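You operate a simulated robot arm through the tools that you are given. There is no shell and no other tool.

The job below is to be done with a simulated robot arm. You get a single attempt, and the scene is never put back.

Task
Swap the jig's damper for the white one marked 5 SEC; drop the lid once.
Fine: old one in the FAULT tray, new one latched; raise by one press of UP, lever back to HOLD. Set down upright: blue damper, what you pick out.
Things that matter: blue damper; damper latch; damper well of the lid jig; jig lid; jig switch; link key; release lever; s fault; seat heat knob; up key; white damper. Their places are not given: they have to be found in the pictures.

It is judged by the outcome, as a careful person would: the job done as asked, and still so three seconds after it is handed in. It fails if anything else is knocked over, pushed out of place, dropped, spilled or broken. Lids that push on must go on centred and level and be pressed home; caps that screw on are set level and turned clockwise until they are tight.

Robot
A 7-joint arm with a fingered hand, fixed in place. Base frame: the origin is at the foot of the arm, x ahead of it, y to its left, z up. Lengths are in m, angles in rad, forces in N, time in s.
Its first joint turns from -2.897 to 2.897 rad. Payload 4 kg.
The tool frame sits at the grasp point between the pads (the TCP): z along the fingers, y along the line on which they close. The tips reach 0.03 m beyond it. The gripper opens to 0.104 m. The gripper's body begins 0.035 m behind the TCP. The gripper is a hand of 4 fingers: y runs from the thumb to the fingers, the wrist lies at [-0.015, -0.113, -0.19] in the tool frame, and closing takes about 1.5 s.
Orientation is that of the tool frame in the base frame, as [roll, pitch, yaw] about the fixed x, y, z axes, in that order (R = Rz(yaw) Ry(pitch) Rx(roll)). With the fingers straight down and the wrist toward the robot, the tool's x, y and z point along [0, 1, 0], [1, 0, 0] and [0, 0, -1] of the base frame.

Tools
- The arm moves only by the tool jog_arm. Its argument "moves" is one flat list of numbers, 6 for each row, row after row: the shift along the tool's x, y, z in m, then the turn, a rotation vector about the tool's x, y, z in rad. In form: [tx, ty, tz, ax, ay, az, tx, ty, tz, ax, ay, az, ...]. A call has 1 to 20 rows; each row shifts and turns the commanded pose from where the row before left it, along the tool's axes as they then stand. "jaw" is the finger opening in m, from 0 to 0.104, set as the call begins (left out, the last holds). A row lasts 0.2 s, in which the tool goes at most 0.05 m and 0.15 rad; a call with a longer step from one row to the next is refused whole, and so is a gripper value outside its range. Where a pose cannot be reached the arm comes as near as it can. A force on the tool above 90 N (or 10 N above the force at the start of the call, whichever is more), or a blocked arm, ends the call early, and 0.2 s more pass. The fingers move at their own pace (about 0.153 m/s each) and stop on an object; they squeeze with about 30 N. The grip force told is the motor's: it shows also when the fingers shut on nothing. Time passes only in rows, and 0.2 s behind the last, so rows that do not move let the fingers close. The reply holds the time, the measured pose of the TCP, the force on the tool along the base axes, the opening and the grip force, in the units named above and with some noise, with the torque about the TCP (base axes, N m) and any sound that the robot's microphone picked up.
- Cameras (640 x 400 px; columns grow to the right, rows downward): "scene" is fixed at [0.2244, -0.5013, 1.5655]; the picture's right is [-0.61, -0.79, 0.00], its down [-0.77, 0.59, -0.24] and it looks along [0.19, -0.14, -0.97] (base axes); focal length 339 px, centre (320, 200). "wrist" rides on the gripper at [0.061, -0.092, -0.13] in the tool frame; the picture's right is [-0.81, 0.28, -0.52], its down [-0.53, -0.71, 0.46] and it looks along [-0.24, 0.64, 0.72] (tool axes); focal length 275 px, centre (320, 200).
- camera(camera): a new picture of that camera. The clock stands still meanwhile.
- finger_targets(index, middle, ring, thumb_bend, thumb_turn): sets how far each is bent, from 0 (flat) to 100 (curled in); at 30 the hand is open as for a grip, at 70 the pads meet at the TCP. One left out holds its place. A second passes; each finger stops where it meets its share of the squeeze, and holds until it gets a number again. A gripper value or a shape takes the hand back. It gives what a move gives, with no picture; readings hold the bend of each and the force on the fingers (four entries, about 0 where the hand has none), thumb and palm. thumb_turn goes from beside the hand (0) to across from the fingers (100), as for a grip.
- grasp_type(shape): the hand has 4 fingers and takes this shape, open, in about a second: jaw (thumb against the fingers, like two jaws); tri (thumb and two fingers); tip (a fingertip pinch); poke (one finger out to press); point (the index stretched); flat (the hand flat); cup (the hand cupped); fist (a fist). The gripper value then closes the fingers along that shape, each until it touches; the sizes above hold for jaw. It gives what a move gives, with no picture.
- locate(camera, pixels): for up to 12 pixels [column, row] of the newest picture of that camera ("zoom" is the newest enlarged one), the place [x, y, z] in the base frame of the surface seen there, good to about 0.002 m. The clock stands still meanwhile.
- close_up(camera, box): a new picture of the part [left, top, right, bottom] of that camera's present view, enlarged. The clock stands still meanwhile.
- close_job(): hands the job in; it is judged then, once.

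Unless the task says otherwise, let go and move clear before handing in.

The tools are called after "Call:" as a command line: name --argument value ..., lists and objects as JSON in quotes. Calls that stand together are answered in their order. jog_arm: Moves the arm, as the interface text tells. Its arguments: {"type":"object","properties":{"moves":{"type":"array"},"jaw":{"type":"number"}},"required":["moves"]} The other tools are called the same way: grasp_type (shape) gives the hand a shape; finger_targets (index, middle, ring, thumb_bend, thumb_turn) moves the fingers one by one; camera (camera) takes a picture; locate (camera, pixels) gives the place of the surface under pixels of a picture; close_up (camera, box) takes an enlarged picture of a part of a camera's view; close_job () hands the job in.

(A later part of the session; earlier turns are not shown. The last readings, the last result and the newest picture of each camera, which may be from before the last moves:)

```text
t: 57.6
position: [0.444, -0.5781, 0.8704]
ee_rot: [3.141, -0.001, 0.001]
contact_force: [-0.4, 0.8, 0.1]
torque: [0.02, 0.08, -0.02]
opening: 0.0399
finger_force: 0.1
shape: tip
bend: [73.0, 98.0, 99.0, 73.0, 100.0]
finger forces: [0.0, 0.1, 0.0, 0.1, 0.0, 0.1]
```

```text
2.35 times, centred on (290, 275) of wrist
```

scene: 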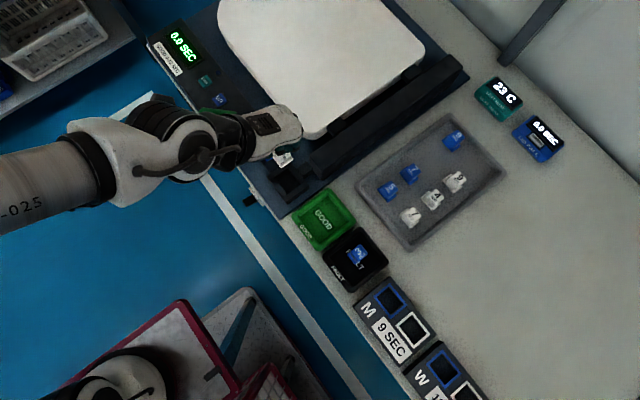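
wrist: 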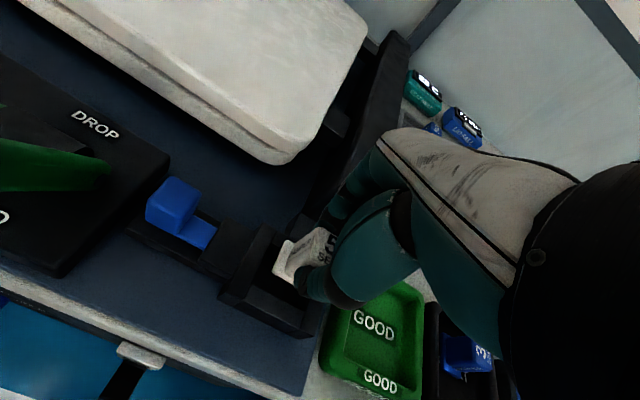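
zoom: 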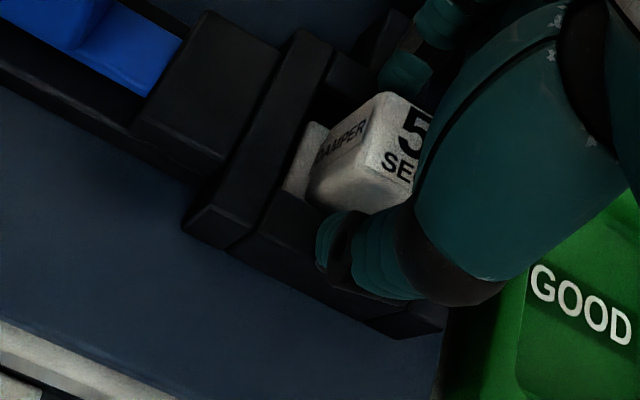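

The fingers are open and the white 5 stands in the well. I'll lift away and look at it from above.

Call:
jog_arm --moves '[0, 0, -0.01, 0, 0, 0, 0, 0, -0.02, 0, 0, 0, 0, 0, -0.03, 0, 0, 0, 0, 0, -0.04, 0, 0, 0, 0, 0, -0.045, 0, 0, 0, 0, 0, -0.035, 0, 0, 0, 0, 0, 0, 0, 0, 0]'

Call:
camera --camera "wrist"

Call:
close_up --camera "wrist" --box '[120, 220, 300, 360]'

```text
t: 59.2
position: [0.4433, -0.5787, 1.0497]
ee_rot: [3.141, -0.001, 0.002]
contact_force: [0.6, -0.5, -0.3]
torque: [0.02, 0.02, -0.02]
opening: 0.0397
finger_force: 0.2
shape: tip
bend: [73.0, 98.0, 99.0, 73.0, 100.0]
finger forces: [0.0, 0.1, 0.1, 0.0, 0.0, 0.1]
```

```text
taken
```

wrist: 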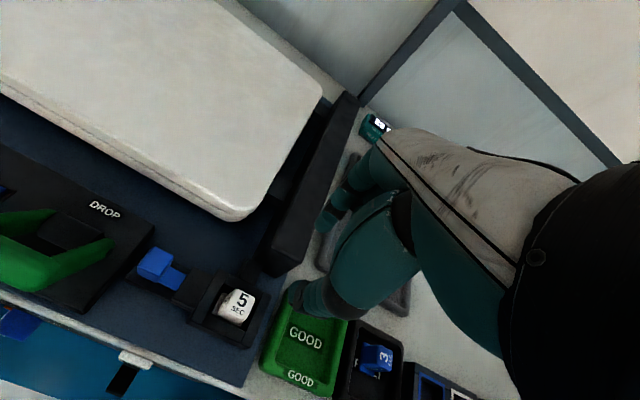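

```text
2.86 times, centred on (210, 290) of wrist
```

zoom: 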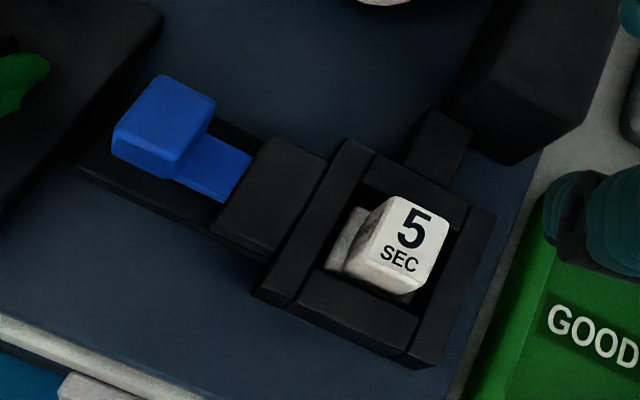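

The white 5 SEC damper is seated upright in the well. I'll locate the latch handle in its open position before closing it.

Call:
locate --camera "zoom" --pixels '[[165, 110], [120, 130], [165, 80], [212, 105], [170, 145], [415, 235], [370, 210], [345, 240], [205, 170]]'

Call:
close_up --camera "scene" --box '[250, 135, 320, 205]'

```text
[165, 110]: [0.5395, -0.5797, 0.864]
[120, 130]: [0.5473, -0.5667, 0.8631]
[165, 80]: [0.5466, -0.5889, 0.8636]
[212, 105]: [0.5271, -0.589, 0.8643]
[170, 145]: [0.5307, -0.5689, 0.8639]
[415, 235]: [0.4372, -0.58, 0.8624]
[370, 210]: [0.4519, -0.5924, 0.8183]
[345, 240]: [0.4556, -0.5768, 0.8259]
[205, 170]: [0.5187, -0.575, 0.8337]
```

```text
5.71 times, centred on (285, 170) of scene
```

zoom: 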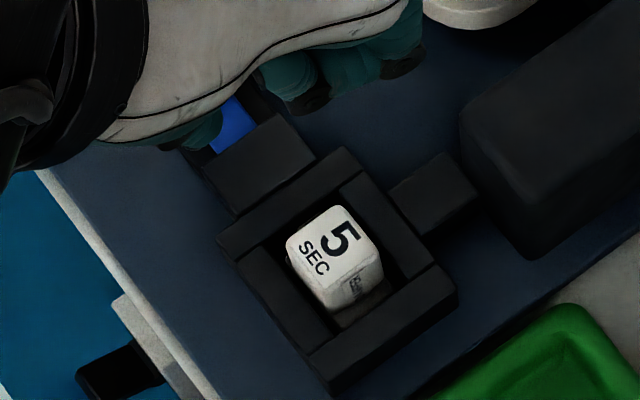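

The open handle is centred at (0.539,-0.579). I'll turn back to yaw π/2, go above it, and narrow the opening to 0.034.

Call:
jog_arm --moves '[0, 0, 0, 0, 0, -0.1428, 0, 0, 0, 0, 0, -0.1428, 0, 0, 0, 0, 0, -0.1428, 0, 0, 0, 0, 0, -0.1428, 0, 0, 0, 0, 0, -0.1428, 0, 0, 0, 0, 0, -0.1428, 0, 0, 0, 0, 0, -0.1428, 0, 0, 0, 0, 0, -0.1428, 0, 0, 0, 0, 0, -0.1428, 0, 0, 0, 0, 0, -0.1428, 0, 0, 0, 0, 0, -0.1428, 0, 0.0317, 0, 0, 0, 0, 0, 0.0317, 0, 0, 0, 0, 0, 0.0317, 0, 0, 0, 0, 0, 0, 0.04, 0, 0, 0, 0, 0, 0.04, 0, 0, 0, 0, 0, 0.04, 0, 0, 0, 0, 0, 0, 0, 0, 0]' --jaw 0.034

Call:
camera --camera "wrist"

Call:
close_up --camera "wrist" --box '[200, 180, 400, 400]'

```text
t: 63.0
position: [0.5393, -0.5781, 0.932]
ee_rot: [3.141, 0.0, 1.571]
contact_force: [0.5, -0.3, -0.9]
torque: [0.02, 0.0, 0.0]
opening: 0.0348
finger_force: 0.1
shape: tip
bend: [73.0, 98.0, 99.0, 73.0, 100.0]
finger forces: [0.1, 0.0, 0.0, 0.0, 0.0, 0.1]
```

```text
taken
```

wrist: 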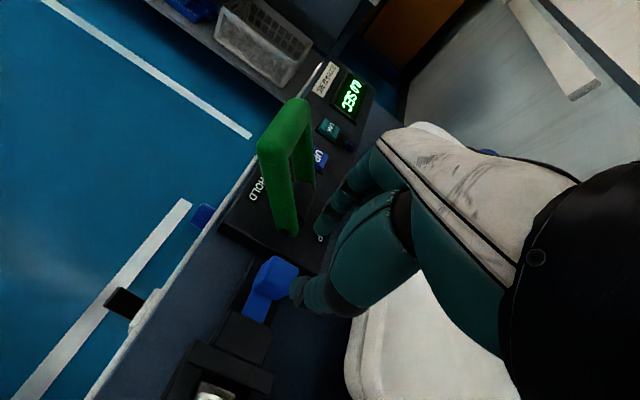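

```text
1.82 times, centred on (300, 290) of wrist
```

zoom: 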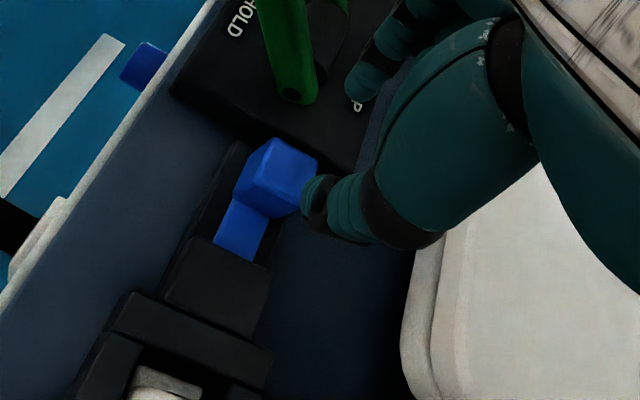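

The index tip (zoom 360,90) is near the lever's foot (297,95); I'll check that gap before descending.

Call:
locate --camera "zoom" --pixels '[[297, 98], [312, 90], [285, 90], [358, 95], [370, 98], [350, 85], [375, 70], [318, 190], [305, 195], [275, 160], [245, 195], [310, 60]]'

```text
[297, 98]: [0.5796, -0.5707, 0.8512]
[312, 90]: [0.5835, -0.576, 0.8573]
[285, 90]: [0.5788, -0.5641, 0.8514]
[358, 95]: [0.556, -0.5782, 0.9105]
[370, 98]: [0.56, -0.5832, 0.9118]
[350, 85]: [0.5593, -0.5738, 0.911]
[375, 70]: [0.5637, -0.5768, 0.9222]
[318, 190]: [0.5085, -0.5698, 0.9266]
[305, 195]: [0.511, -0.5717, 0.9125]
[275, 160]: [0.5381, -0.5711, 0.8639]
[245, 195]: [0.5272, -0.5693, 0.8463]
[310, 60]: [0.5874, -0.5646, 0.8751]
```

The gap from index to the lever foot (x≈0.579) is about 7 mm. I'll shift 2 mm toward -x and 3 mm toward -y, then descend to z≈0.873.

Call:
jog_arm --moves '[-0.003, -0.002, 0.01, 0, 0, 0, 0, 0, 0.018, 0, 0, 0, 0, 0, 0.018, 0, 0, 0, 0, 0, 0.012, 0, 0, 0, 0, 0, 0, 0, 0, 0]'

Call:
close_up --camera "wrist" --box '[200, 180, 400, 400]'

```text
t: 64.2
position: [0.5363, -0.5814, 0.873]
ee_rot: [-3.14, 0.0, 1.574]
contact_force: [-0.3, 0.0, -0.3]
torque: [-0.05, 0.03, 0.03]
opening: 0.0345
finger_force: 0.1
shape: tip
bend: [73.0, 98.0, 99.0, 73.0, 100.0]
finger forces: [0.0, 0.0, 0.0, 0.0, 0.1, 0.0]
```

```text
1.82 times, centred on (300, 290) of wrist
```

zoom: 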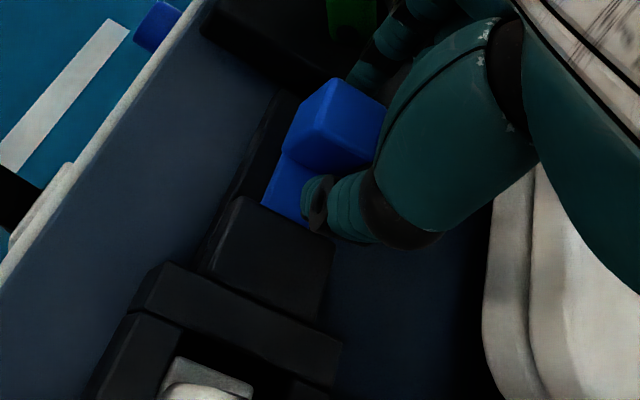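

The fingers straddle the handle with no contact. I'll close lightly and slide it toward the well (-x).

Call:
jog_arm --moves '[0, 0, 0, 0, 0, 0, 0, 0, 0, 0, 0, 0, 0, 0, 0, 0, 0, 0, 0, 0, 0, 0, 0, 0, 0, -0.003, 0, 0, 0, 0, 0, -0.003, 0, 0, 0, 0, 0, -0.003, 0, 0, 0, 0, 0, 0, 0, 0, 0, 0]' --jaw 0.015

Call:
close_up --camera "wrist" --box '[200, 180, 400, 400]'

```text
t: 66.0
position: [0.5281, -0.5806, 0.873]
ee_rot: [3.141, 0.0, 1.572]
contact_force: [0.6, 0.1, 1.3]
torque: [-0.04, 0.0, 0.01]
opening: 0.0159
finger_force: 0.1
shape: tip
bend: [54.0, 98.0, 99.0, 73.0, 100.0]
finger forces: [2.6, 0.0, 0.0, 0.0, 1.7, 0.1]
```

```text
1.82 times, centred on (300, 290) of wrist
```

zoom: 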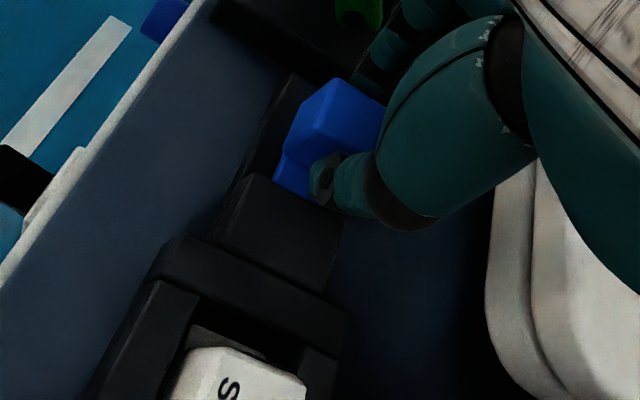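

The handle is moving in; a short blue strip still shows at zoom (290,175). I'll continue another 7 mm.

Call:
jog_arm --moves '[0, -0.003, 0, 0, 0, 0, 0, -0.002, 0, 0, 0, 0, 0, -0.002, 0, 0, 0, 0, 0, 0, 0, 0, 0, 0]'

Call:
close_up --camera "wrist" --box '[200, 180, 400, 400]'

```text
t: 67.0
position: [0.5204, -0.5808, 0.8729]
ee_rot: [3.141, 0.001, 1.571]
contact_force: [-1.4, -1.1, 1.3]
torque: [-0.02, 0.05, -0.01]
opening: 0.0156
finger_force: 0.1
shape: tip
bend: [72.0, 98.0, 99.0, 72.0, 100.0]
finger forces: [1.3, 0.0, 0.1, 0.0, 2.8, 0.1]
```

```text
1.82 times, centred on (300, 290) of wrist
```

zoom: 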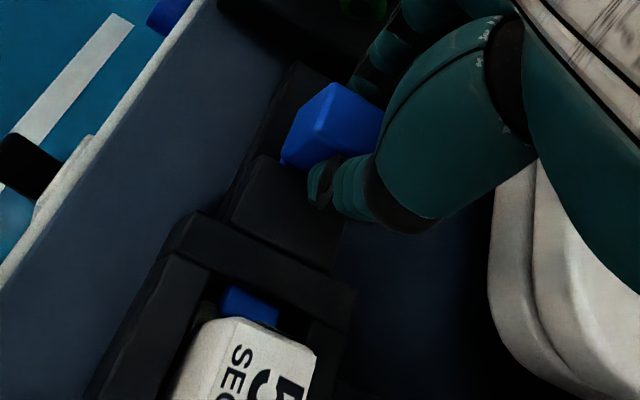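

The blue tongue now lies over the white damper's flange (zoom 250,305). I'll push on gently to the end stop.

Call:
jog_arm --moves '[0, -0.002, 0, 0, 0, 0, 0, -0.001, 0, 0, 0, 0, 0, 0, 0, 0, 0, 0]'

Call:
close_up --camera "wrist" --box '[200, 180, 400, 400]'

```text
t: 67.8
position: [0.5179, -0.5816, 0.8724]
ee_rot: [-3.141, 0.001, 1.572]
contact_force: [2.1, -0.3, 1.1]
torque: [0.03, -0.04, -0.02]
opening: 0.0157
finger_force: 0.0
shape: tip
bend: [55.0, 98.0, 99.0, 73.0, 100.0]
finger forces: [2.9, 0.0, 0.0, 0.1, 1.3, 0.0]
```

```text
1.82 times, centred on (300, 290) of wrist
```

zoom: 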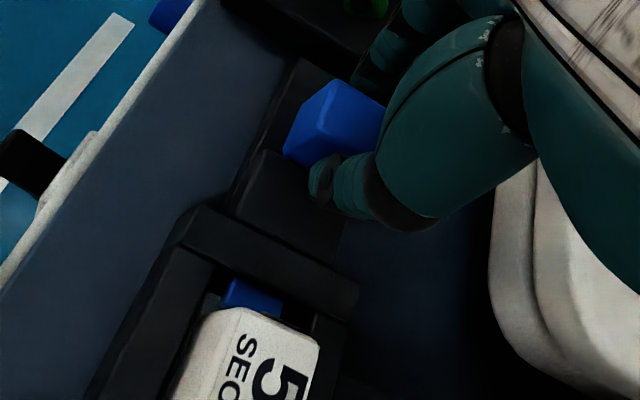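

Index force 2.9 N and still moving slightly. I'll push 3 mm more to confirm the stop.

Call:
jog_arm --moves '[0, -0.0015, 0, 0, 0, 0, 0, -0.0015, 0, 0, 0, 0, 0, 0, 0, 0, 0, 0]'

Call:
close_up --camera "wrist" --box '[200, 180, 400, 400]'

```text
t: 68.6
position: [0.5157, -0.5798, 0.8721]
ee_rot: [-3.14, 0.0, 1.573]
contact_force: [5.6, 0.6, 1.9]
torque: [0.01, -0.14, 0.02]
opening: 0.0156
finger_force: 0.1
shape: tip
bend: [52.0, 98.0, 99.0, 74.0, 100.0]
finger forces: [5.3, 0.1, 0.1, 0.1, 0.0, 0.0]
```

```text
1.82 times, centred on (300, 290) of wrist
```

zoom: 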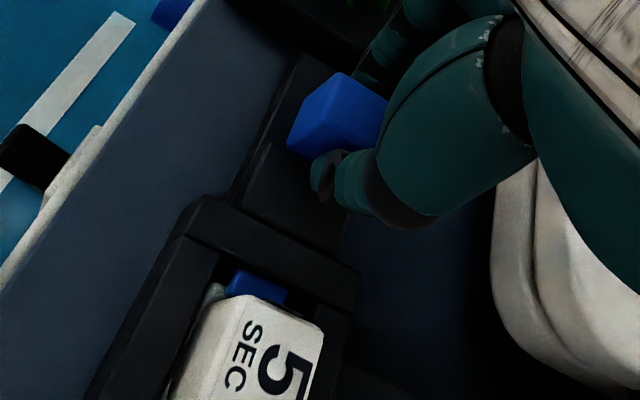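

Force rises to 5.6 N with the thumb unloaded: the latch is at its closed stop. I'll open to 0.034, centre, lift off and inspect.

Call:
jog_arm --moves '[0, 0.003, 0, 0, 0, 0, 0, 0, 0, 0, 0, 0, 0, 0, 0, 0, 0, 0, 0, 0, -0.02, 0, 0, 0, 0, 0, -0.04, 0, 0, 0, 0, 0, -0.04, 0, 0, 0, 0, 0, -0.04, 0, 0, 0, 0, 0, 0, 0, 0, 0]' --jaw 0.036

Call:
camera --camera "wrist"

Call:
close_up --camera "wrist" --box '[140, 230, 320, 400]'

```text
t: 70.4
position: [0.5185, -0.5807, 1.0119]
ee_rot: [3.14, 0.0, 1.571]
contact_force: [-0.5, -0.1, -0.5]
torque: [0.05, 0.0, 0.02]
opening: 0.0355
finger_force: 0.0
shape: tip
bend: [73.0, 98.0, 99.0, 73.0, 100.0]
finger forces: [0.1, 0.0, 0.0, 0.0, 0.1, 0.0]
```

```text
taken
```

wrist: 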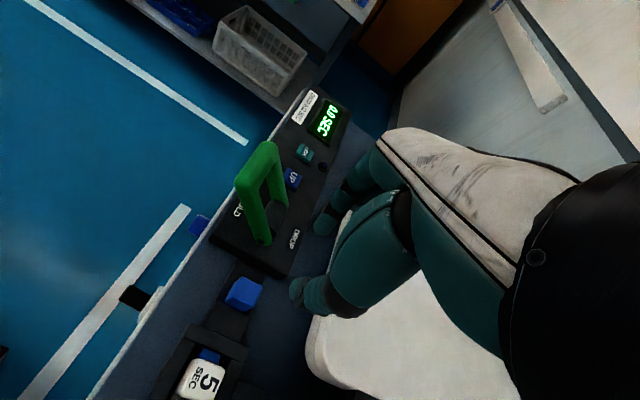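

```text
2.35 times, centred on (230, 315) of wrist
```

zoom: 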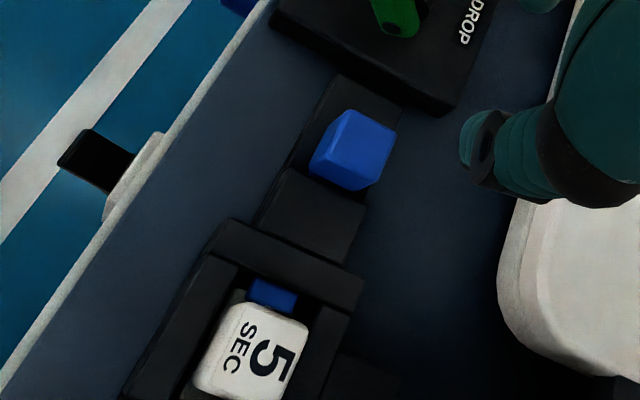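

Call:
locate --camera "zoom" --pixels '[[360, 140], [320, 155], [350, 113], [395, 135], [365, 180], [270, 295], [285, 300], [255, 355], [245, 310], [310, 320]]'

Call:
camera --camera "scene"

```text
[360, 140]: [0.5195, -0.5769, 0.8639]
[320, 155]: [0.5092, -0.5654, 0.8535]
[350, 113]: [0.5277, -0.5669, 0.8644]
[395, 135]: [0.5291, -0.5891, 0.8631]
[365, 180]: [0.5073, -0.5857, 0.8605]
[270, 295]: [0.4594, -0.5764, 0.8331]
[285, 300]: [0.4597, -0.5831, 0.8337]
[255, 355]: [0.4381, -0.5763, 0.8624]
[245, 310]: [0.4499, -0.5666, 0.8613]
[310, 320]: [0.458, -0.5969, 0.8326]
```

```text
taken
```

scene: 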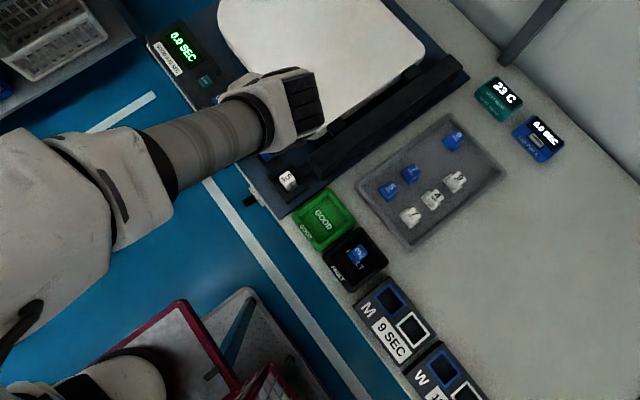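

The latch handle is back at x≈0.519 and the tongue (z≈0.833) covers the white damper's flange: latched. Before pressing UP, I'll measure the hand's extent toward the lid and the lid's near edge.

Call:
locate --camera "scene" --pixels '[[318, 100], [312, 75], [305, 130], [310, 115], [285, 75], [297, 145], [250, 80], [262, 150], [295, 128], [240, 45], [228, 25], [222, 8]]'

Call:
close_up --camera "scene" --box '[200, 30, 340, 170]'

```text
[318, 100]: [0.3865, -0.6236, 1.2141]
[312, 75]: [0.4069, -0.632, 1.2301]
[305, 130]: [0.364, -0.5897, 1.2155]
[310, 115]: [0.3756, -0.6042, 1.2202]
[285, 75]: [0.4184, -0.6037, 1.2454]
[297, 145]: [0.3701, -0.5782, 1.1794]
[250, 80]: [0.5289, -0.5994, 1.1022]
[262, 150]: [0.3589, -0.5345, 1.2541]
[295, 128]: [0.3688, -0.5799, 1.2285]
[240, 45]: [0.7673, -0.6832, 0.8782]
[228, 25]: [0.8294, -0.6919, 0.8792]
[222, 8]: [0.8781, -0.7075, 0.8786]
```

```text
2.86 times, centred on (270, 100) of scene
```

zoom: 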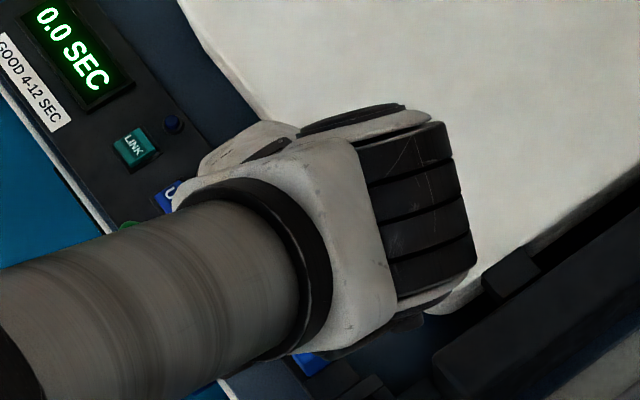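

The lid's near edge is at y≈-0.675 and my hand reaches only ~0.05 m to the -y side at this yaw, so pressing UP at yaw π/2 keeps clear of the rising lid. I'll close the pinch and move above UP.

Call:
jog_arm --moves '[0, 0, -0.02, 0, 0, 0, 0.0019, 0.0377, 0, 0, 0, 0, 0.0019, 0.0377, 0, 0, 0, 0, 0.0019, 0.0377, 0, 0, 0, 0, 0.0019, 0.0377, 0, 0, 0, 0, 0.0019, 0.0377, 0, 0, 0, 0, 0, 0, 0, 0, 0, 0, 0, 0, 0, 0, 0, 0]' --jaw 0.0

Call:
camera --camera "wrist"

Call:
camera --camera "scene"

```text
t: 72.2
position: [0.7062, -0.5731, 1.0316]
ee_rot: [3.141, 0.0, 1.573]
contact_force: [-0.1, -0.1, 0.1]
torque: [-0.01, -0.01, -0.04]
opening: 0.0001
finger_force: 30.1
shape: tip
bend: [70.0, 100.0, 100.0, 54.0, 100.0]
finger forces: [0.0, 0.0, 0.0, 0.1, 0.0, 0.0]
```

```text
taken
```

wrist: 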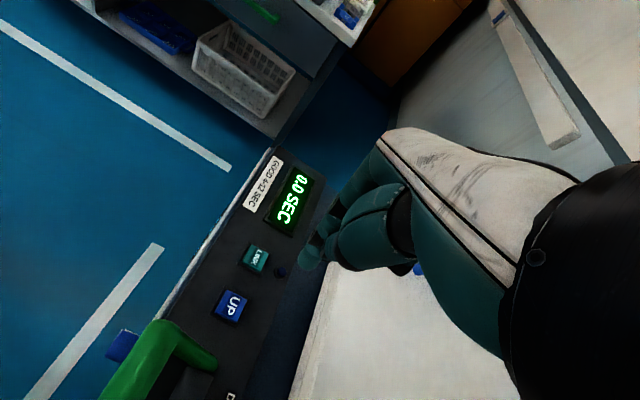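

```text
taken
```

scene: 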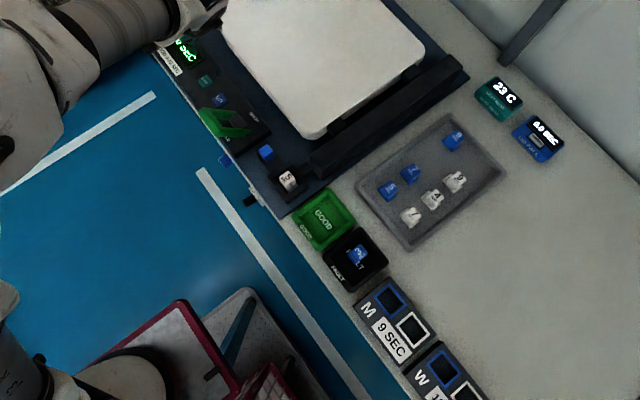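

The closed pinch tip is at about (308,260) in the wrist view with UP at (230,305). I'll get their coordinates.

Call:
close_up --camera "wrist" --box '[190, 200, 370, 360]'

```text
2.50 times, centred on (280, 280) of wrist
```

zoom: 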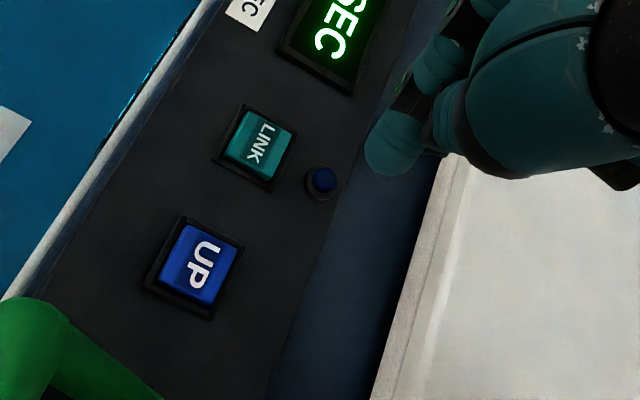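

Call:
locate --camera "zoom" --pixels '[[200, 265], [172, 262], [215, 245], [225, 275], [195, 295], [180, 235], [375, 165], [390, 172], [372, 150], [400, 130], [440, 155], [450, 170]]'

```text
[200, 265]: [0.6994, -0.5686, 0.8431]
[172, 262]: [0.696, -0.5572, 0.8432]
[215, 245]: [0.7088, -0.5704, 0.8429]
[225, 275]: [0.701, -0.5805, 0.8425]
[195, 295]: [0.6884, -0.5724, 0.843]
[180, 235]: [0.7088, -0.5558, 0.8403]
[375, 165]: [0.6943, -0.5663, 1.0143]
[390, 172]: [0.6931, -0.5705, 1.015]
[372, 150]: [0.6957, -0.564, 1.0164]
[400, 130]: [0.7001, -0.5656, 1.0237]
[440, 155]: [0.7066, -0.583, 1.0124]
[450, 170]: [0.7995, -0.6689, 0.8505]
```

In the closed pinch the index and thumb cross (tip at x≈0.694, -0.012 off the TCP), not a clean probe. I'll use the poke shape with the other fingers curled and measure its tip; UP centre is about (0.6995,-0.569).

Call:
grasp_type --shape "poke"

Call:
finger_targets --index 70 --middle 100 --ring 100

Call:
close_up --camera "wrist" --box '[190, 200, 370, 360]'

```text
t: 73.1
position: [0.707, -0.5724, 1.0321]
ee_rot: [-3.142, -0.001, 1.572]
contact_force: [-0.6, -0.4, 0.1]
torque: [0.0, 0.0, 0.02]
opening: 0.0003
finger_force: 0.0
shape: poke
bend: [70.0, 87.0, 99.0, 100.0, 100.0]
finger forces: [0.0, 0.1, 0.1, 0.0, 0.0, 0.1]
```

```text
t: 74.1
position: [0.7068, -0.5729, 1.031]
ee_rot: [3.14, 0.001, 1.572]
contact_force: [0.1, 0.7, -0.6]
torque: [0.0, 0.0, 0.0]
opening: 0.0126
finger_force: 0.0
shape: fingers
bend: [71.0, 100.0, 100.0, 100.0, 100.0]
finger forces: [0.0, 0.0, 0.0, 0.1, 0.1, 0.0]
```

```text
2.50 times, centred on (280, 280) of wrist
```

zoom: 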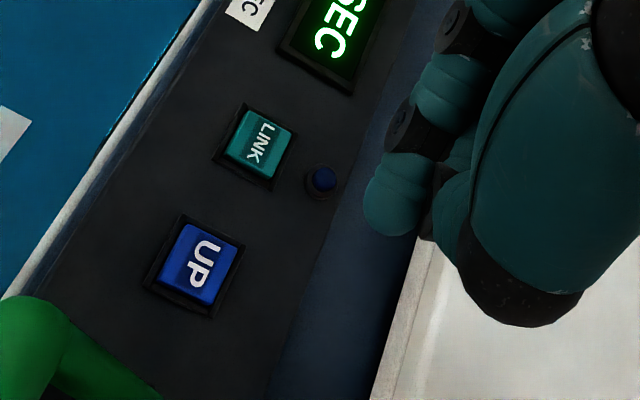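

Call:
locate --camera "zoom" --pixels '[[375, 215], [390, 230], [405, 228], [370, 200], [385, 190], [410, 200], [400, 140], [450, 200], [450, 240], [440, 220], [520, 315], [460, 250]]'

```text
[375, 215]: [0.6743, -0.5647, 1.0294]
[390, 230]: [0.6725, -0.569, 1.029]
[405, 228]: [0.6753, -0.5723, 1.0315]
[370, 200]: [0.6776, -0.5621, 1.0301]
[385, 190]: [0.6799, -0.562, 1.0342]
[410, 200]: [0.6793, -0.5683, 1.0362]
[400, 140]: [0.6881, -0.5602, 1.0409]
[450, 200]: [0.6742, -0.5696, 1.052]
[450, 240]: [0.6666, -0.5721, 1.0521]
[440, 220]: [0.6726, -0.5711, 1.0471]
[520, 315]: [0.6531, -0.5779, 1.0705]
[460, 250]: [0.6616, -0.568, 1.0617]
```

The index is now over-curled (tip 0.03 m off). I'll open the hand first and then form poke again so the finger comes out straight.

Call:
grasp_type --shape "jaw"

Call:
grasp_type --shape "poke"

Call:
close_up --camera "wrist" --box '[190, 200, 370, 360]'

```text
t: 75.0
position: [0.7063, -0.5718, 1.0322]
ee_rot: [3.141, 0.0, 1.572]
contact_force: [0.3, 0.1, 0.5]
torque: [0.0, 0.02, 0.0]
opening: 0.1038
finger_force: 0.1
shape: jaw
bend: [30.0, 30.0, 30.0, 30.0, 98.0]
finger forces: [0.0, 0.0, 0.0, 0.0, 0.1, 0.0]
```

```text
t: 75.9
position: [0.7071, -0.573, 1.0314]
ee_rot: [3.14, 0.001, 1.574]
contact_force: [-0.5, 0.1, -0.1]
torque: [0.02, 0.01, -0.01]
opening: 0.0001
finger_force: 0.0
shape: poke
bend: [70.0, 70.0, 99.0, 100.0, 100.0]
finger forces: [0.1, 0.0, 0.0, 0.0, 0.0, 0.0]
```

```text
2.50 times, centred on (280, 280) of wrist
```

zoom: 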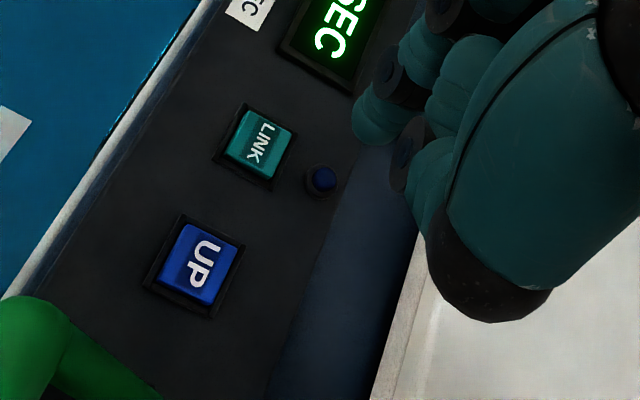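

Call:
locate --camera "zoom" --pixels '[[360, 130], [370, 140], [385, 140], [357, 115], [380, 115], [395, 90], [405, 180], [420, 200], [480, 310], [460, 90], [415, 130], [440, 160]]'

```text
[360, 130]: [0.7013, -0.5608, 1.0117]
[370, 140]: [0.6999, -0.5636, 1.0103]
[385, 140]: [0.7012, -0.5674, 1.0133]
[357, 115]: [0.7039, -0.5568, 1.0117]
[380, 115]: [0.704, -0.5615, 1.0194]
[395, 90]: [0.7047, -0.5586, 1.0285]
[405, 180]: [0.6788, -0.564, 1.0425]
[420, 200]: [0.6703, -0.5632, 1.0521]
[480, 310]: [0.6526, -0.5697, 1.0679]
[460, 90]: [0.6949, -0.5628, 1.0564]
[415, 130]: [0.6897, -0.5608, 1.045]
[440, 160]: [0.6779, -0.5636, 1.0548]
```

The index tip is now at about (0.702,-0.565,1.010), close under the TCP. I'll curl the middle and ring fully, keeping the index, and re-measure.

Call:
finger_targets --middle 100 --ring 100

Call:
close_up --camera "wrist" --box '[190, 200, 370, 360]'

```text
t: 76.9
position: [0.7062, -0.572, 1.0316]
ee_rot: [3.14, 0.002, 1.572]
contact_force: [-0.3, 0.2, 1.3]
torque: [0.02, 0.0, 0.02]
opening: 0.0301
finger_force: 0.1
shape: fingers
bend: [70.0, 100.0, 100.0, 100.0, 100.0]
finger forces: [0.0, 0.1, 0.0, 0.0, 0.0, 0.1]
```

```text
2.50 times, centred on (280, 280) of wrist
```

zoom: 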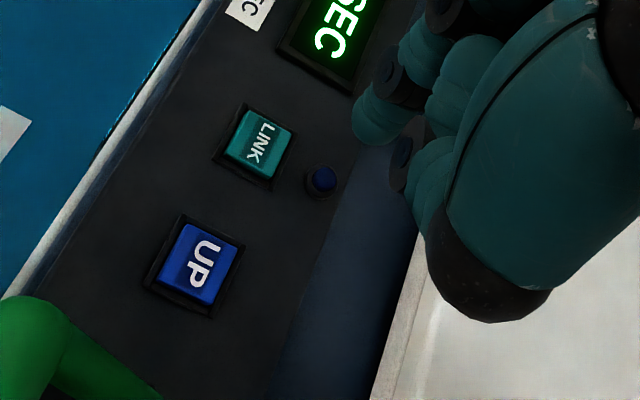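

The index tip is about (TCP.x-0.004, TCP.y+0.005, TCP.z-0.022). I'll move to put it over UP's centre and descend to ~1 cm above the key.

Call:
jog_arm --moves '[-0.0018, -0.003, 0.035, 0, 0, 0, 0, 0, 0.035, 0, 0, 0, 0, 0, 0.035, 0, 0, 0, 0, 0, 0.027, 0, 0, 0, 0, 0, 0, 0, 0, 0]'

Call:
camera --camera "wrist"

Call:
close_up --camera "wrist" --box '[240, 180, 400, 340]'

```text
t: 78.1
position: [0.704, -0.5745, 0.9007]
ee_rot: [3.141, -0.002, 1.57]
contact_force: [-0.4, -0.4, 0.8]
torque: [0.02, -0.04, 0.0]
opening: 0.0298
finger_force: 0.1
shape: fingers
bend: [70.0, 100.0, 100.0, 100.0, 100.0]
finger forces: [0.0, 0.0, 0.0, 0.0, 0.1, 0.0]
```

```text
taken
```

wrist: 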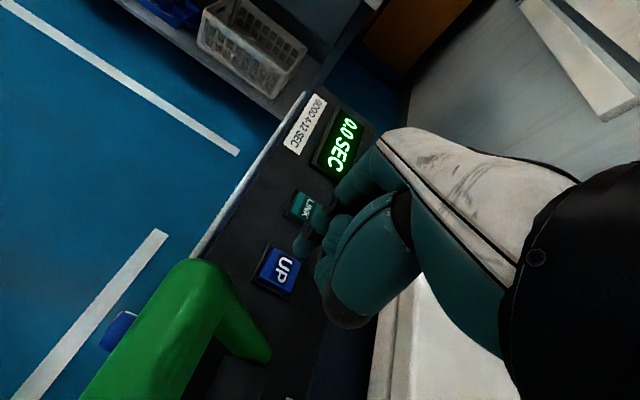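

```text
2.50 times, centred on (320, 260) of wrist
```

zoom: 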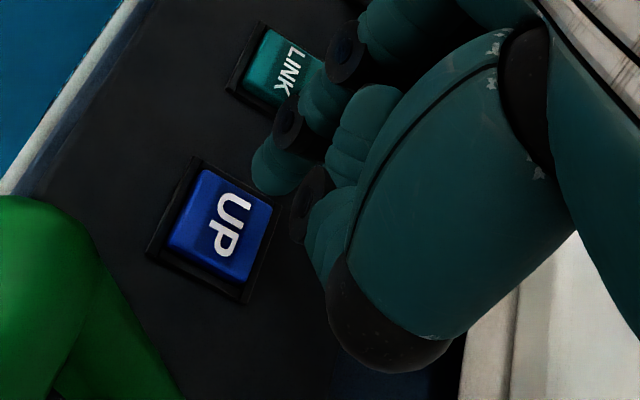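

The fingertip (zoom 270,180) hovers near UP's edge. I'll verify the coordinates of the tip, the key corners and the lever arm.

Call:
locate --camera "zoom" --pixels '[[265, 185], [280, 192], [255, 165], [275, 165], [220, 225], [200, 172], [270, 205], [240, 285], [172, 245], [170, 370], [400, 368], [345, 330]]'

```text
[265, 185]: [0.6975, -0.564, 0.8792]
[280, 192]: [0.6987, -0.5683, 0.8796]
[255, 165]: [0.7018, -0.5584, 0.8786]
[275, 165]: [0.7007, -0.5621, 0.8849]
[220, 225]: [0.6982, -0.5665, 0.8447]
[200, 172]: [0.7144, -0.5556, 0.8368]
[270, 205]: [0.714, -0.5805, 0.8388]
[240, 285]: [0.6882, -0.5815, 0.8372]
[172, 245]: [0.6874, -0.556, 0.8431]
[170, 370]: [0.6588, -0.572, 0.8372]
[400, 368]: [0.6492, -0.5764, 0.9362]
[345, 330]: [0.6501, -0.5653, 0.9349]
```

The tip is within ~2 mm of the key's centre (0.701,-0.5685). I'll lower to just above the key, then press in small steps.

Call:
jog_arm --moves '[0, 0.0015, 0.012, 0, 0, 0, 0, 0, 0.012, 0, 0, 0, 0, 0, 0.006, 0, 0, 0, 0, 0, 0, 0, 0, 0]'

Call:
close_up --camera "wrist" --box '[240, 180, 400, 340]'

```text
t: 79.1
position: [0.705, -0.5745, 0.8708]
ee_rot: [3.141, -0.001, 1.572]
contact_force: [0.4, 0.0, 2.6]
torque: [0.02, -0.04, -0.02]
opening: 0.0298
finger_force: 1.1
shape: fingers
bend: [70.0, 100.0, 100.0, 100.0, 100.0]
finger forces: [3.1, 0.1, 0.0, 0.1, 0.0, 0.0]
heard: click
```

```text
2.50 times, centred on (320, 260) of wrist
```

zoom: 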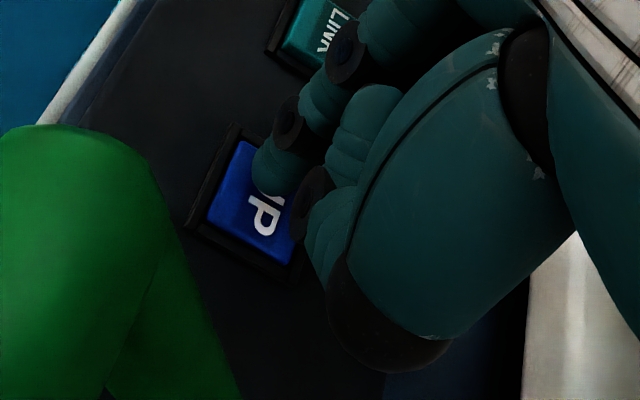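

A click was heard at 3 N: UP has been pressed once. I'll lift straight off and back away toward +y while the lid rises.

Call:
jog_arm --moves '[0, 0, -0.04, 0, 0, 0, 0, 0, -0.04, 0, 0, 0, 0, 0, -0.04, 0, 0, 0, 0.03, 0, -0.03, 0, 0, 0, 0.04, 0, 0, 0, 0, 0, 0.04, 0, 0, 0, 0, 0, 0, 0, 0, 0, 0, 0]'

Call:
camera --camera "scene"

Call:
camera --camera "wrist"

```text
t: 80.7
position: [0.703, -0.462, 1.0213]
ee_rot: [3.141, 0.0, 1.572]
contact_force: [0.1, 0.0, -0.6]
torque: [-0.02, 0.03, -0.01]
opening: 0.0299
finger_force: 0.1
shape: fingers
bend: [70.0, 100.0, 100.0, 100.0, 100.0]
finger forces: [0.1, 0.0, 0.0, 0.0, 0.0, 0.0]
```

```text
taken
```

scene: 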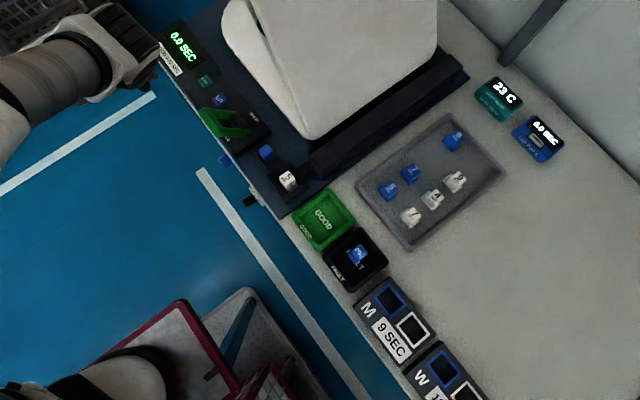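

```text
taken
```

wrist: 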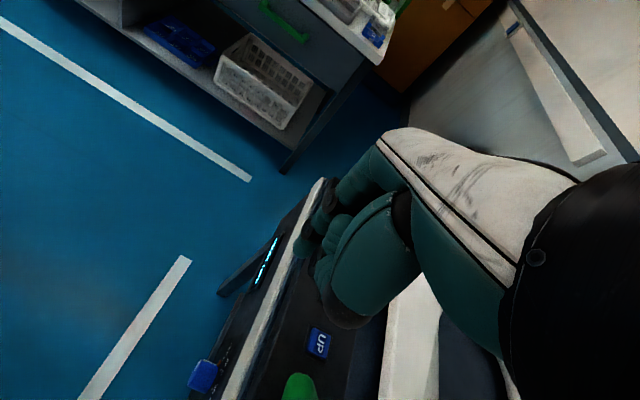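

The lid is rising. I'll wait, turn the hand to yaw 0, and set the tip shape for working the lever.

Call:
jog_arm --moves '[0, 0, 0, 0, 0, 0.1428, 0, 0, 0, 0, 0, 0.1428, 0, 0, 0, 0, 0, 0.1428, 0, 0, 0, 0, 0, 0.1428, 0, 0, 0, 0, 0, 0.1428, 0, 0, 0, 0, 0, 0.1428, 0, 0, 0, 0, 0, 0.1428, 0, 0, 0, 0, 0, 0.1428, 0, 0, 0, 0, 0, 0.1428, 0, 0, 0, 0, 0, 0.1428, 0, 0, 0, 0, 0, 0.1428, 0, 0, 0, 0, 0, 0]'

Call:
grasp_type --shape "tip"

Call:
camera --camera "scene"

Call:
camera --camera "wrist"

```text
t: 83.3
position: [0.7047, -0.4641, 1.0215]
ee_rot: [-3.14, -0.001, -0.001]
contact_force: [-0.9, 0.3, 0.1]
torque: [0.01, -0.03, -0.01]
opening: 0.03
finger_force: 0.0
shape: fingers
bend: [70.0, 100.0, 100.0, 100.0, 100.0]
finger forces: [0.1, 0.1, 0.0, 0.1, 0.0, 0.0]
```

```text
t: 84.2
position: [0.7041, -0.4636, 1.0202]
ee_rot: [3.142, -0.002, 0.002]
contact_force: [0.1, 0.3, 0.4]
torque: [-0.04, -0.03, 0.0]
opening: 0.1038
finger_force: 0.1
shape: tip
bend: [30.0, 98.0, 99.0, 30.0, 98.0]
finger forces: [0.1, 0.0, 0.0, 0.0, 0.0, 0.0]
```

```text
taken
```

scene: 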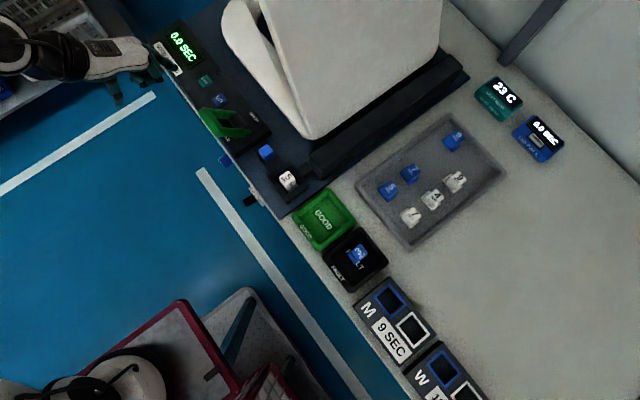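

```text
taken
```

wrist: 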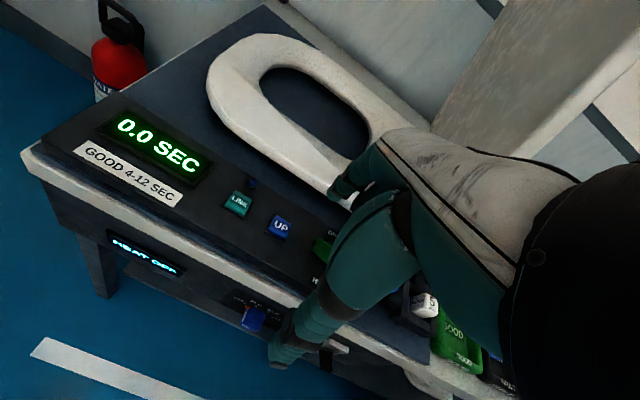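

The lid is up, exposing the seat ring. I'll check whether it has stopped, by measuring it and waiting briefly.

Call:
locate --camera "scene" --pixels '[[300, 60], [350, 50], [400, 20], [270, 10], [310, 125], [430, 60]]'

Call:
jog_arm --moves '[0, 0, 0, 0, 0, 0, 0, 0, 0, 0, 0, 0, 0, 0, 0, 0, 0, 0, 0, 0, 0, 0, 0, 0, 0, 0, 0, 0, 0, 0]' --jaw 0.045

Call:
camera --camera "scene"

Call:
locate --camera "scene" --pixels '[[300, 60], [350, 50], [400, 20], [270, 10], [310, 125], [430, 60], [245, 105], [228, 118], [215, 120]]'

```text
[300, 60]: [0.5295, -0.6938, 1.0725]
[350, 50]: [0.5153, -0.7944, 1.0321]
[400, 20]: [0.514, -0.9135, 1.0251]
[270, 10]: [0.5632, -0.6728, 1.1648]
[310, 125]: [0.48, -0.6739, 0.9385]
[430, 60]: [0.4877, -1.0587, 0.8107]
```

```text
t: 85.4
position: [0.7052, -0.4635, 1.0195]
ee_rot: [3.14, 0.0, 0.002]
contact_force: [0.4, 0.2, 0.1]
torque: [0.01, -0.03, -0.02]
opening: 0.0458
finger_force: 0.1
shape: tip
bend: [73.0, 98.0, 99.0, 72.0, 100.0]
finger forces: [0.0, 0.1, 0.0, 0.1, 0.1, 0.0]
```

```text
taken
```

scene: 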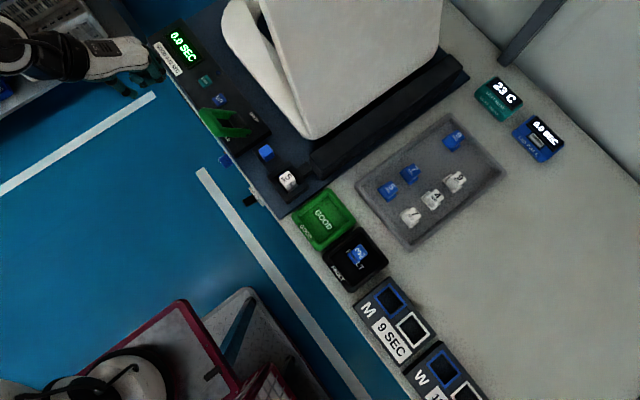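

```text
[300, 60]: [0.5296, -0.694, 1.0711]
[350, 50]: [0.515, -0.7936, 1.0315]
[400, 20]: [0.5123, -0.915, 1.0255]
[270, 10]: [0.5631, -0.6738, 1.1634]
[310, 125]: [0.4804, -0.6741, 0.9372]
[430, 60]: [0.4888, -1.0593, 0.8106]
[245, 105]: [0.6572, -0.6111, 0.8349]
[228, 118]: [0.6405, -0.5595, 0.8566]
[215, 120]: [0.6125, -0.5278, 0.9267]
```

The lid is static, raised at about 70°, with its edge at y≈-0.673. I'll move above the lever bar (0.615,-0.520) with the fingers straddling at 0.045 and check.

Call:
jog_arm --moves '[-0.03, 0.0188, 0, 0, 0, 0, -0.03, 0.0188, 0, 0, 0, 0, -0.03, 0.0188, 0, 0, 0, 0, 0, 0, 0.02, 0, 0, 0, 0, 0, 0.015, 0, 0, 0, 0, 0, 0, 0, 0, 0]'

Call:
camera --camera "wrist"

Call:
close_up --camera "wrist" --box '[200, 180, 400, 380]'

```text
t: 86.8
position: [0.6153, -0.5212, 0.9843]
ee_rot: [-3.142, 0.001, 0.001]
contact_force: [-0.5, 0.3, -0.1]
torque: [0.01, -0.01, 0.0]
opening: 0.0455
finger_force: 0.1
shape: tip
bend: [73.0, 98.0, 99.0, 72.0, 100.0]
finger forces: [0.1, 0.0, 0.1, 0.0, 0.0, 0.0]
```

```text
taken
```

wrist: 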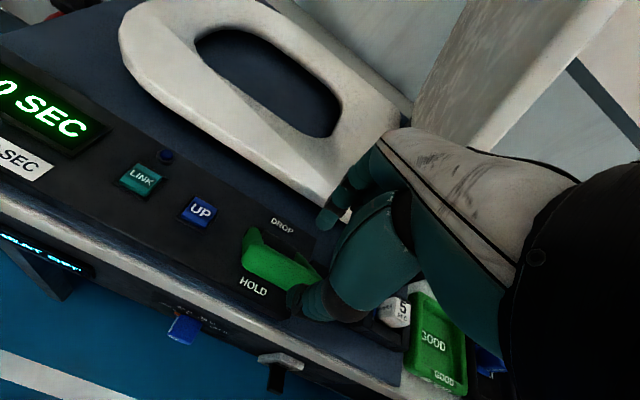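

```text
2.00 times, centred on (300, 280) of wrist
```

zoom: 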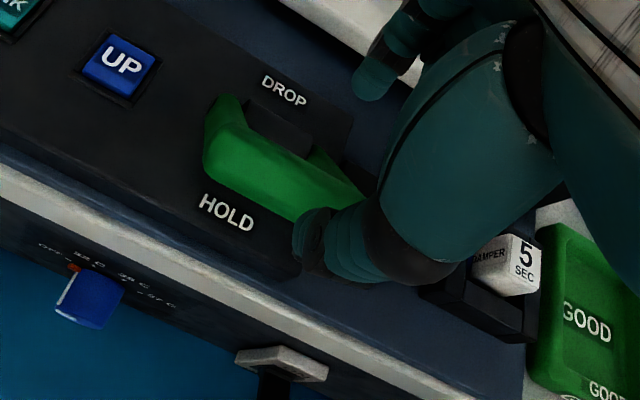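

The bar runs at zoom (270,165) with the thumb tip at (305,230) and index tip at (368,85). I'll verify their coordinates before going down.

Call:
locate --camera "zoom" --pixels '[[305, 225], [312, 250], [300, 240], [365, 95], [375, 75], [215, 150], [260, 165], [320, 195], [250, 195], [290, 150], [235, 110], [340, 170]]'

```text
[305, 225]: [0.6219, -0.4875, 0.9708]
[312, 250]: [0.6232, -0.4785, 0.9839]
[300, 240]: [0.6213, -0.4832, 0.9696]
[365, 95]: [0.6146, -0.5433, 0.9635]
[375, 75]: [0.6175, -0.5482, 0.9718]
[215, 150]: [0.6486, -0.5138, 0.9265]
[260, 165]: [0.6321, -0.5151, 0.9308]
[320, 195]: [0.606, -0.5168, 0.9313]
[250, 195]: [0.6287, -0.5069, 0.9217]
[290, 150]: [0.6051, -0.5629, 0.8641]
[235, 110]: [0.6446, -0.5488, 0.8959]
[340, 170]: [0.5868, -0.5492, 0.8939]
```

Geometry matches: bar y -0.507…-0.53, thumb inner ≈-0.498, index inner ≈-0.543. I'll descend to z≈0.937 so the fingers straddle the bar.

Call:
jog_arm --moves '[0, 0, 0.015, 0, 0, 0, 0, 0, 0.015, 0, 0, 0, 0, 0, 0.015, 0, 0, 0, 0, 0, 0, 0, 0, 0]'

Call:
close_up --camera "wrist" --box '[200, 180, 400, 380]'

```text
t: 87.8
position: [0.6152, -0.5206, 0.9399]
ee_rot: [3.14, 0.0, 0.002]
contact_force: [-0.2, 0.4, 0.2]
torque: [-0.01, -0.02, -0.01]
opening: 0.0452
finger_force: 0.1
shape: tip
bend: [73.0, 98.0, 99.0, 72.0, 100.0]
finger forces: [0.0, 0.0, 0.0, 0.1, 0.0, 0.1]
```

```text
2.00 times, centred on (300, 280) of wrist
```

zoom: 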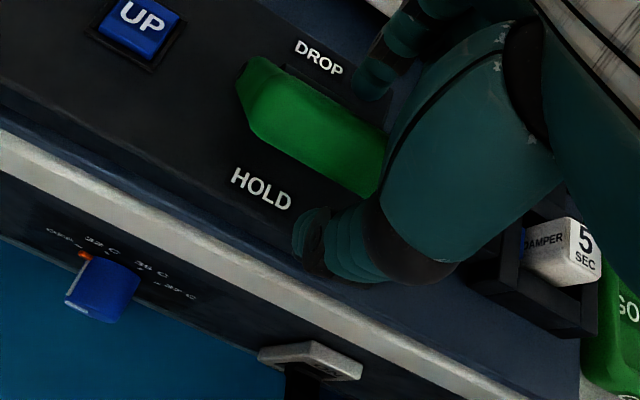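

The fingers straddle the bar without contact. I'll push the first part of the arc toward DROP and read the force.

Call:
jog_arm --moves '[0, 0.0095, 0.002, 0, 0, 0, 0, 0.0085, -0.005, 0, 0, 0, 0, 0.0085, -0.0055, 0, 0, 0]'

```text
t: 88.6
position: [0.6149, -0.5464, 0.9487]
ee_rot: [-3.141, 0.0, 0.001]
contact_force: [0.6, 2.0, -0.4]
torque: [0.0, 0.0, -0.01]
opening: 0.0475
finger_force: 0.1
shape: tip
bend: [73.0, 98.0, 99.0, 70.0, 100.0]
finger forces: [0.0, 0.0, 0.0, 0.0, 2.0, 0.1]
```

The lever moves with only 2 N. I'll complete the arc to DROP, then back off, lift clear and retreat toward +y.

Call:
jog_arm --moves '[0, 0.0195, -0.0055, 0, 0, 0, 0, 0.019, -0.002, 0, 0, 0, 0, 0.019, 0.002, 0, 0, 0, 0, 0.0195, 0.0065, 0, 0, 0, 0, 0.017, 0.0105, 0, 0, 0]'

Call:
close_up --camera "wrist" --box '[150, 130, 400, 380]'

```text
t: 89.8
position: [0.6159, -0.639, 0.9359]
ee_rot: [-3.138, 0.001, 0.001]
contact_force: [-0.6, 7.0, 0.3]
torque: [0.16, 0.0, 0.01]
opening: 0.0547
finger_force: 0.1
shape: tip
bend: [73.0, 98.0, 99.0, 65.0, 100.0]
finger forces: [0.1, 0.0, 0.0, 0.1, 6.9, 0.1]
```

```text
1.60 times, centred on (275, 255) of wrist
```

zoom: 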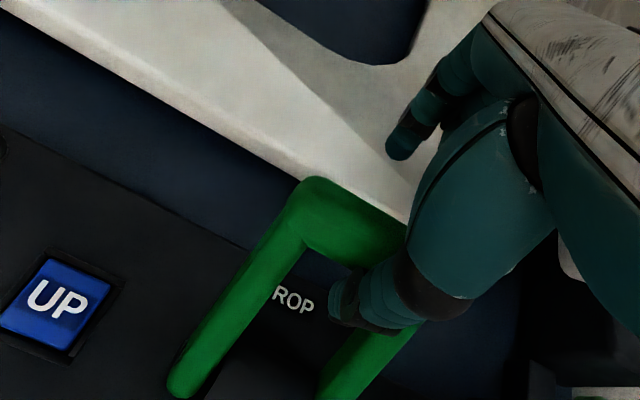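

The lever is over at the DROP side with 7 N against its stop. I'll back off 8 mm, lift, and retreat toward +y quickly.

Call:
jog_arm --moves '[0, -0.006, -0.005, 0, 0, 0, 0, -0.002, -0.045, 0, 0, 0, 0, -0.02, -0.04, 0, 0, 0, 0, -0.045, 0, 0, 0, 0, 0, -0.045, 0, 0, 0, 0, 0, -0.03, 0, 0, 0, 0]'

Call:
camera --camera "scene"

Call:
camera --camera "wrist"

```text
t: 91.2
position: [0.6143, -0.4937, 1.0286]
ee_rot: [3.142, -0.002, 0.001]
contact_force: [0.3, -0.5, -0.4]
torque: [0.02, 0.03, 0.02]
opening: 0.0453
finger_force: 0.1
shape: tip
bend: [73.0, 98.0, 99.0, 72.0, 100.0]
finger forces: [0.1, 0.0, 0.1, 0.1, 0.0, 0.0]
```

```text
taken
```

scene: 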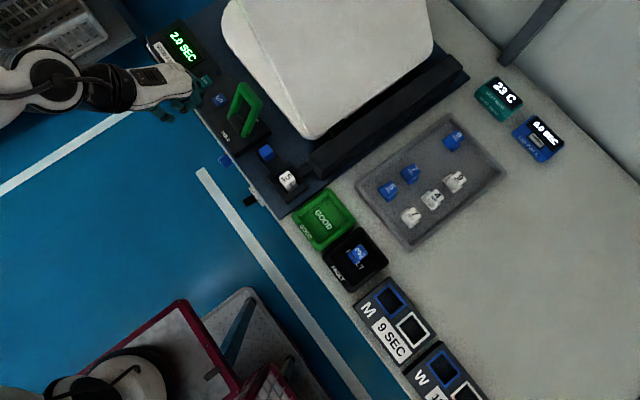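

```text
taken
```

wrist: 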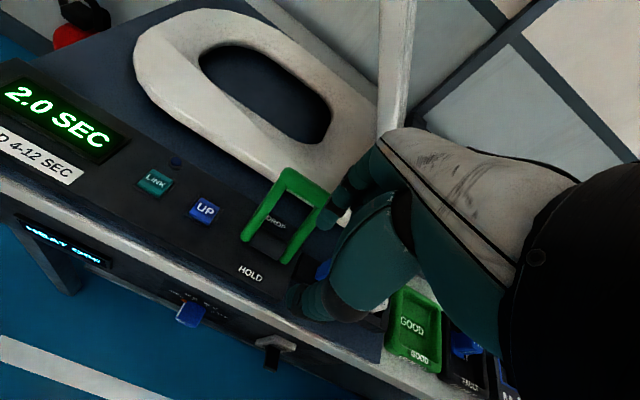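

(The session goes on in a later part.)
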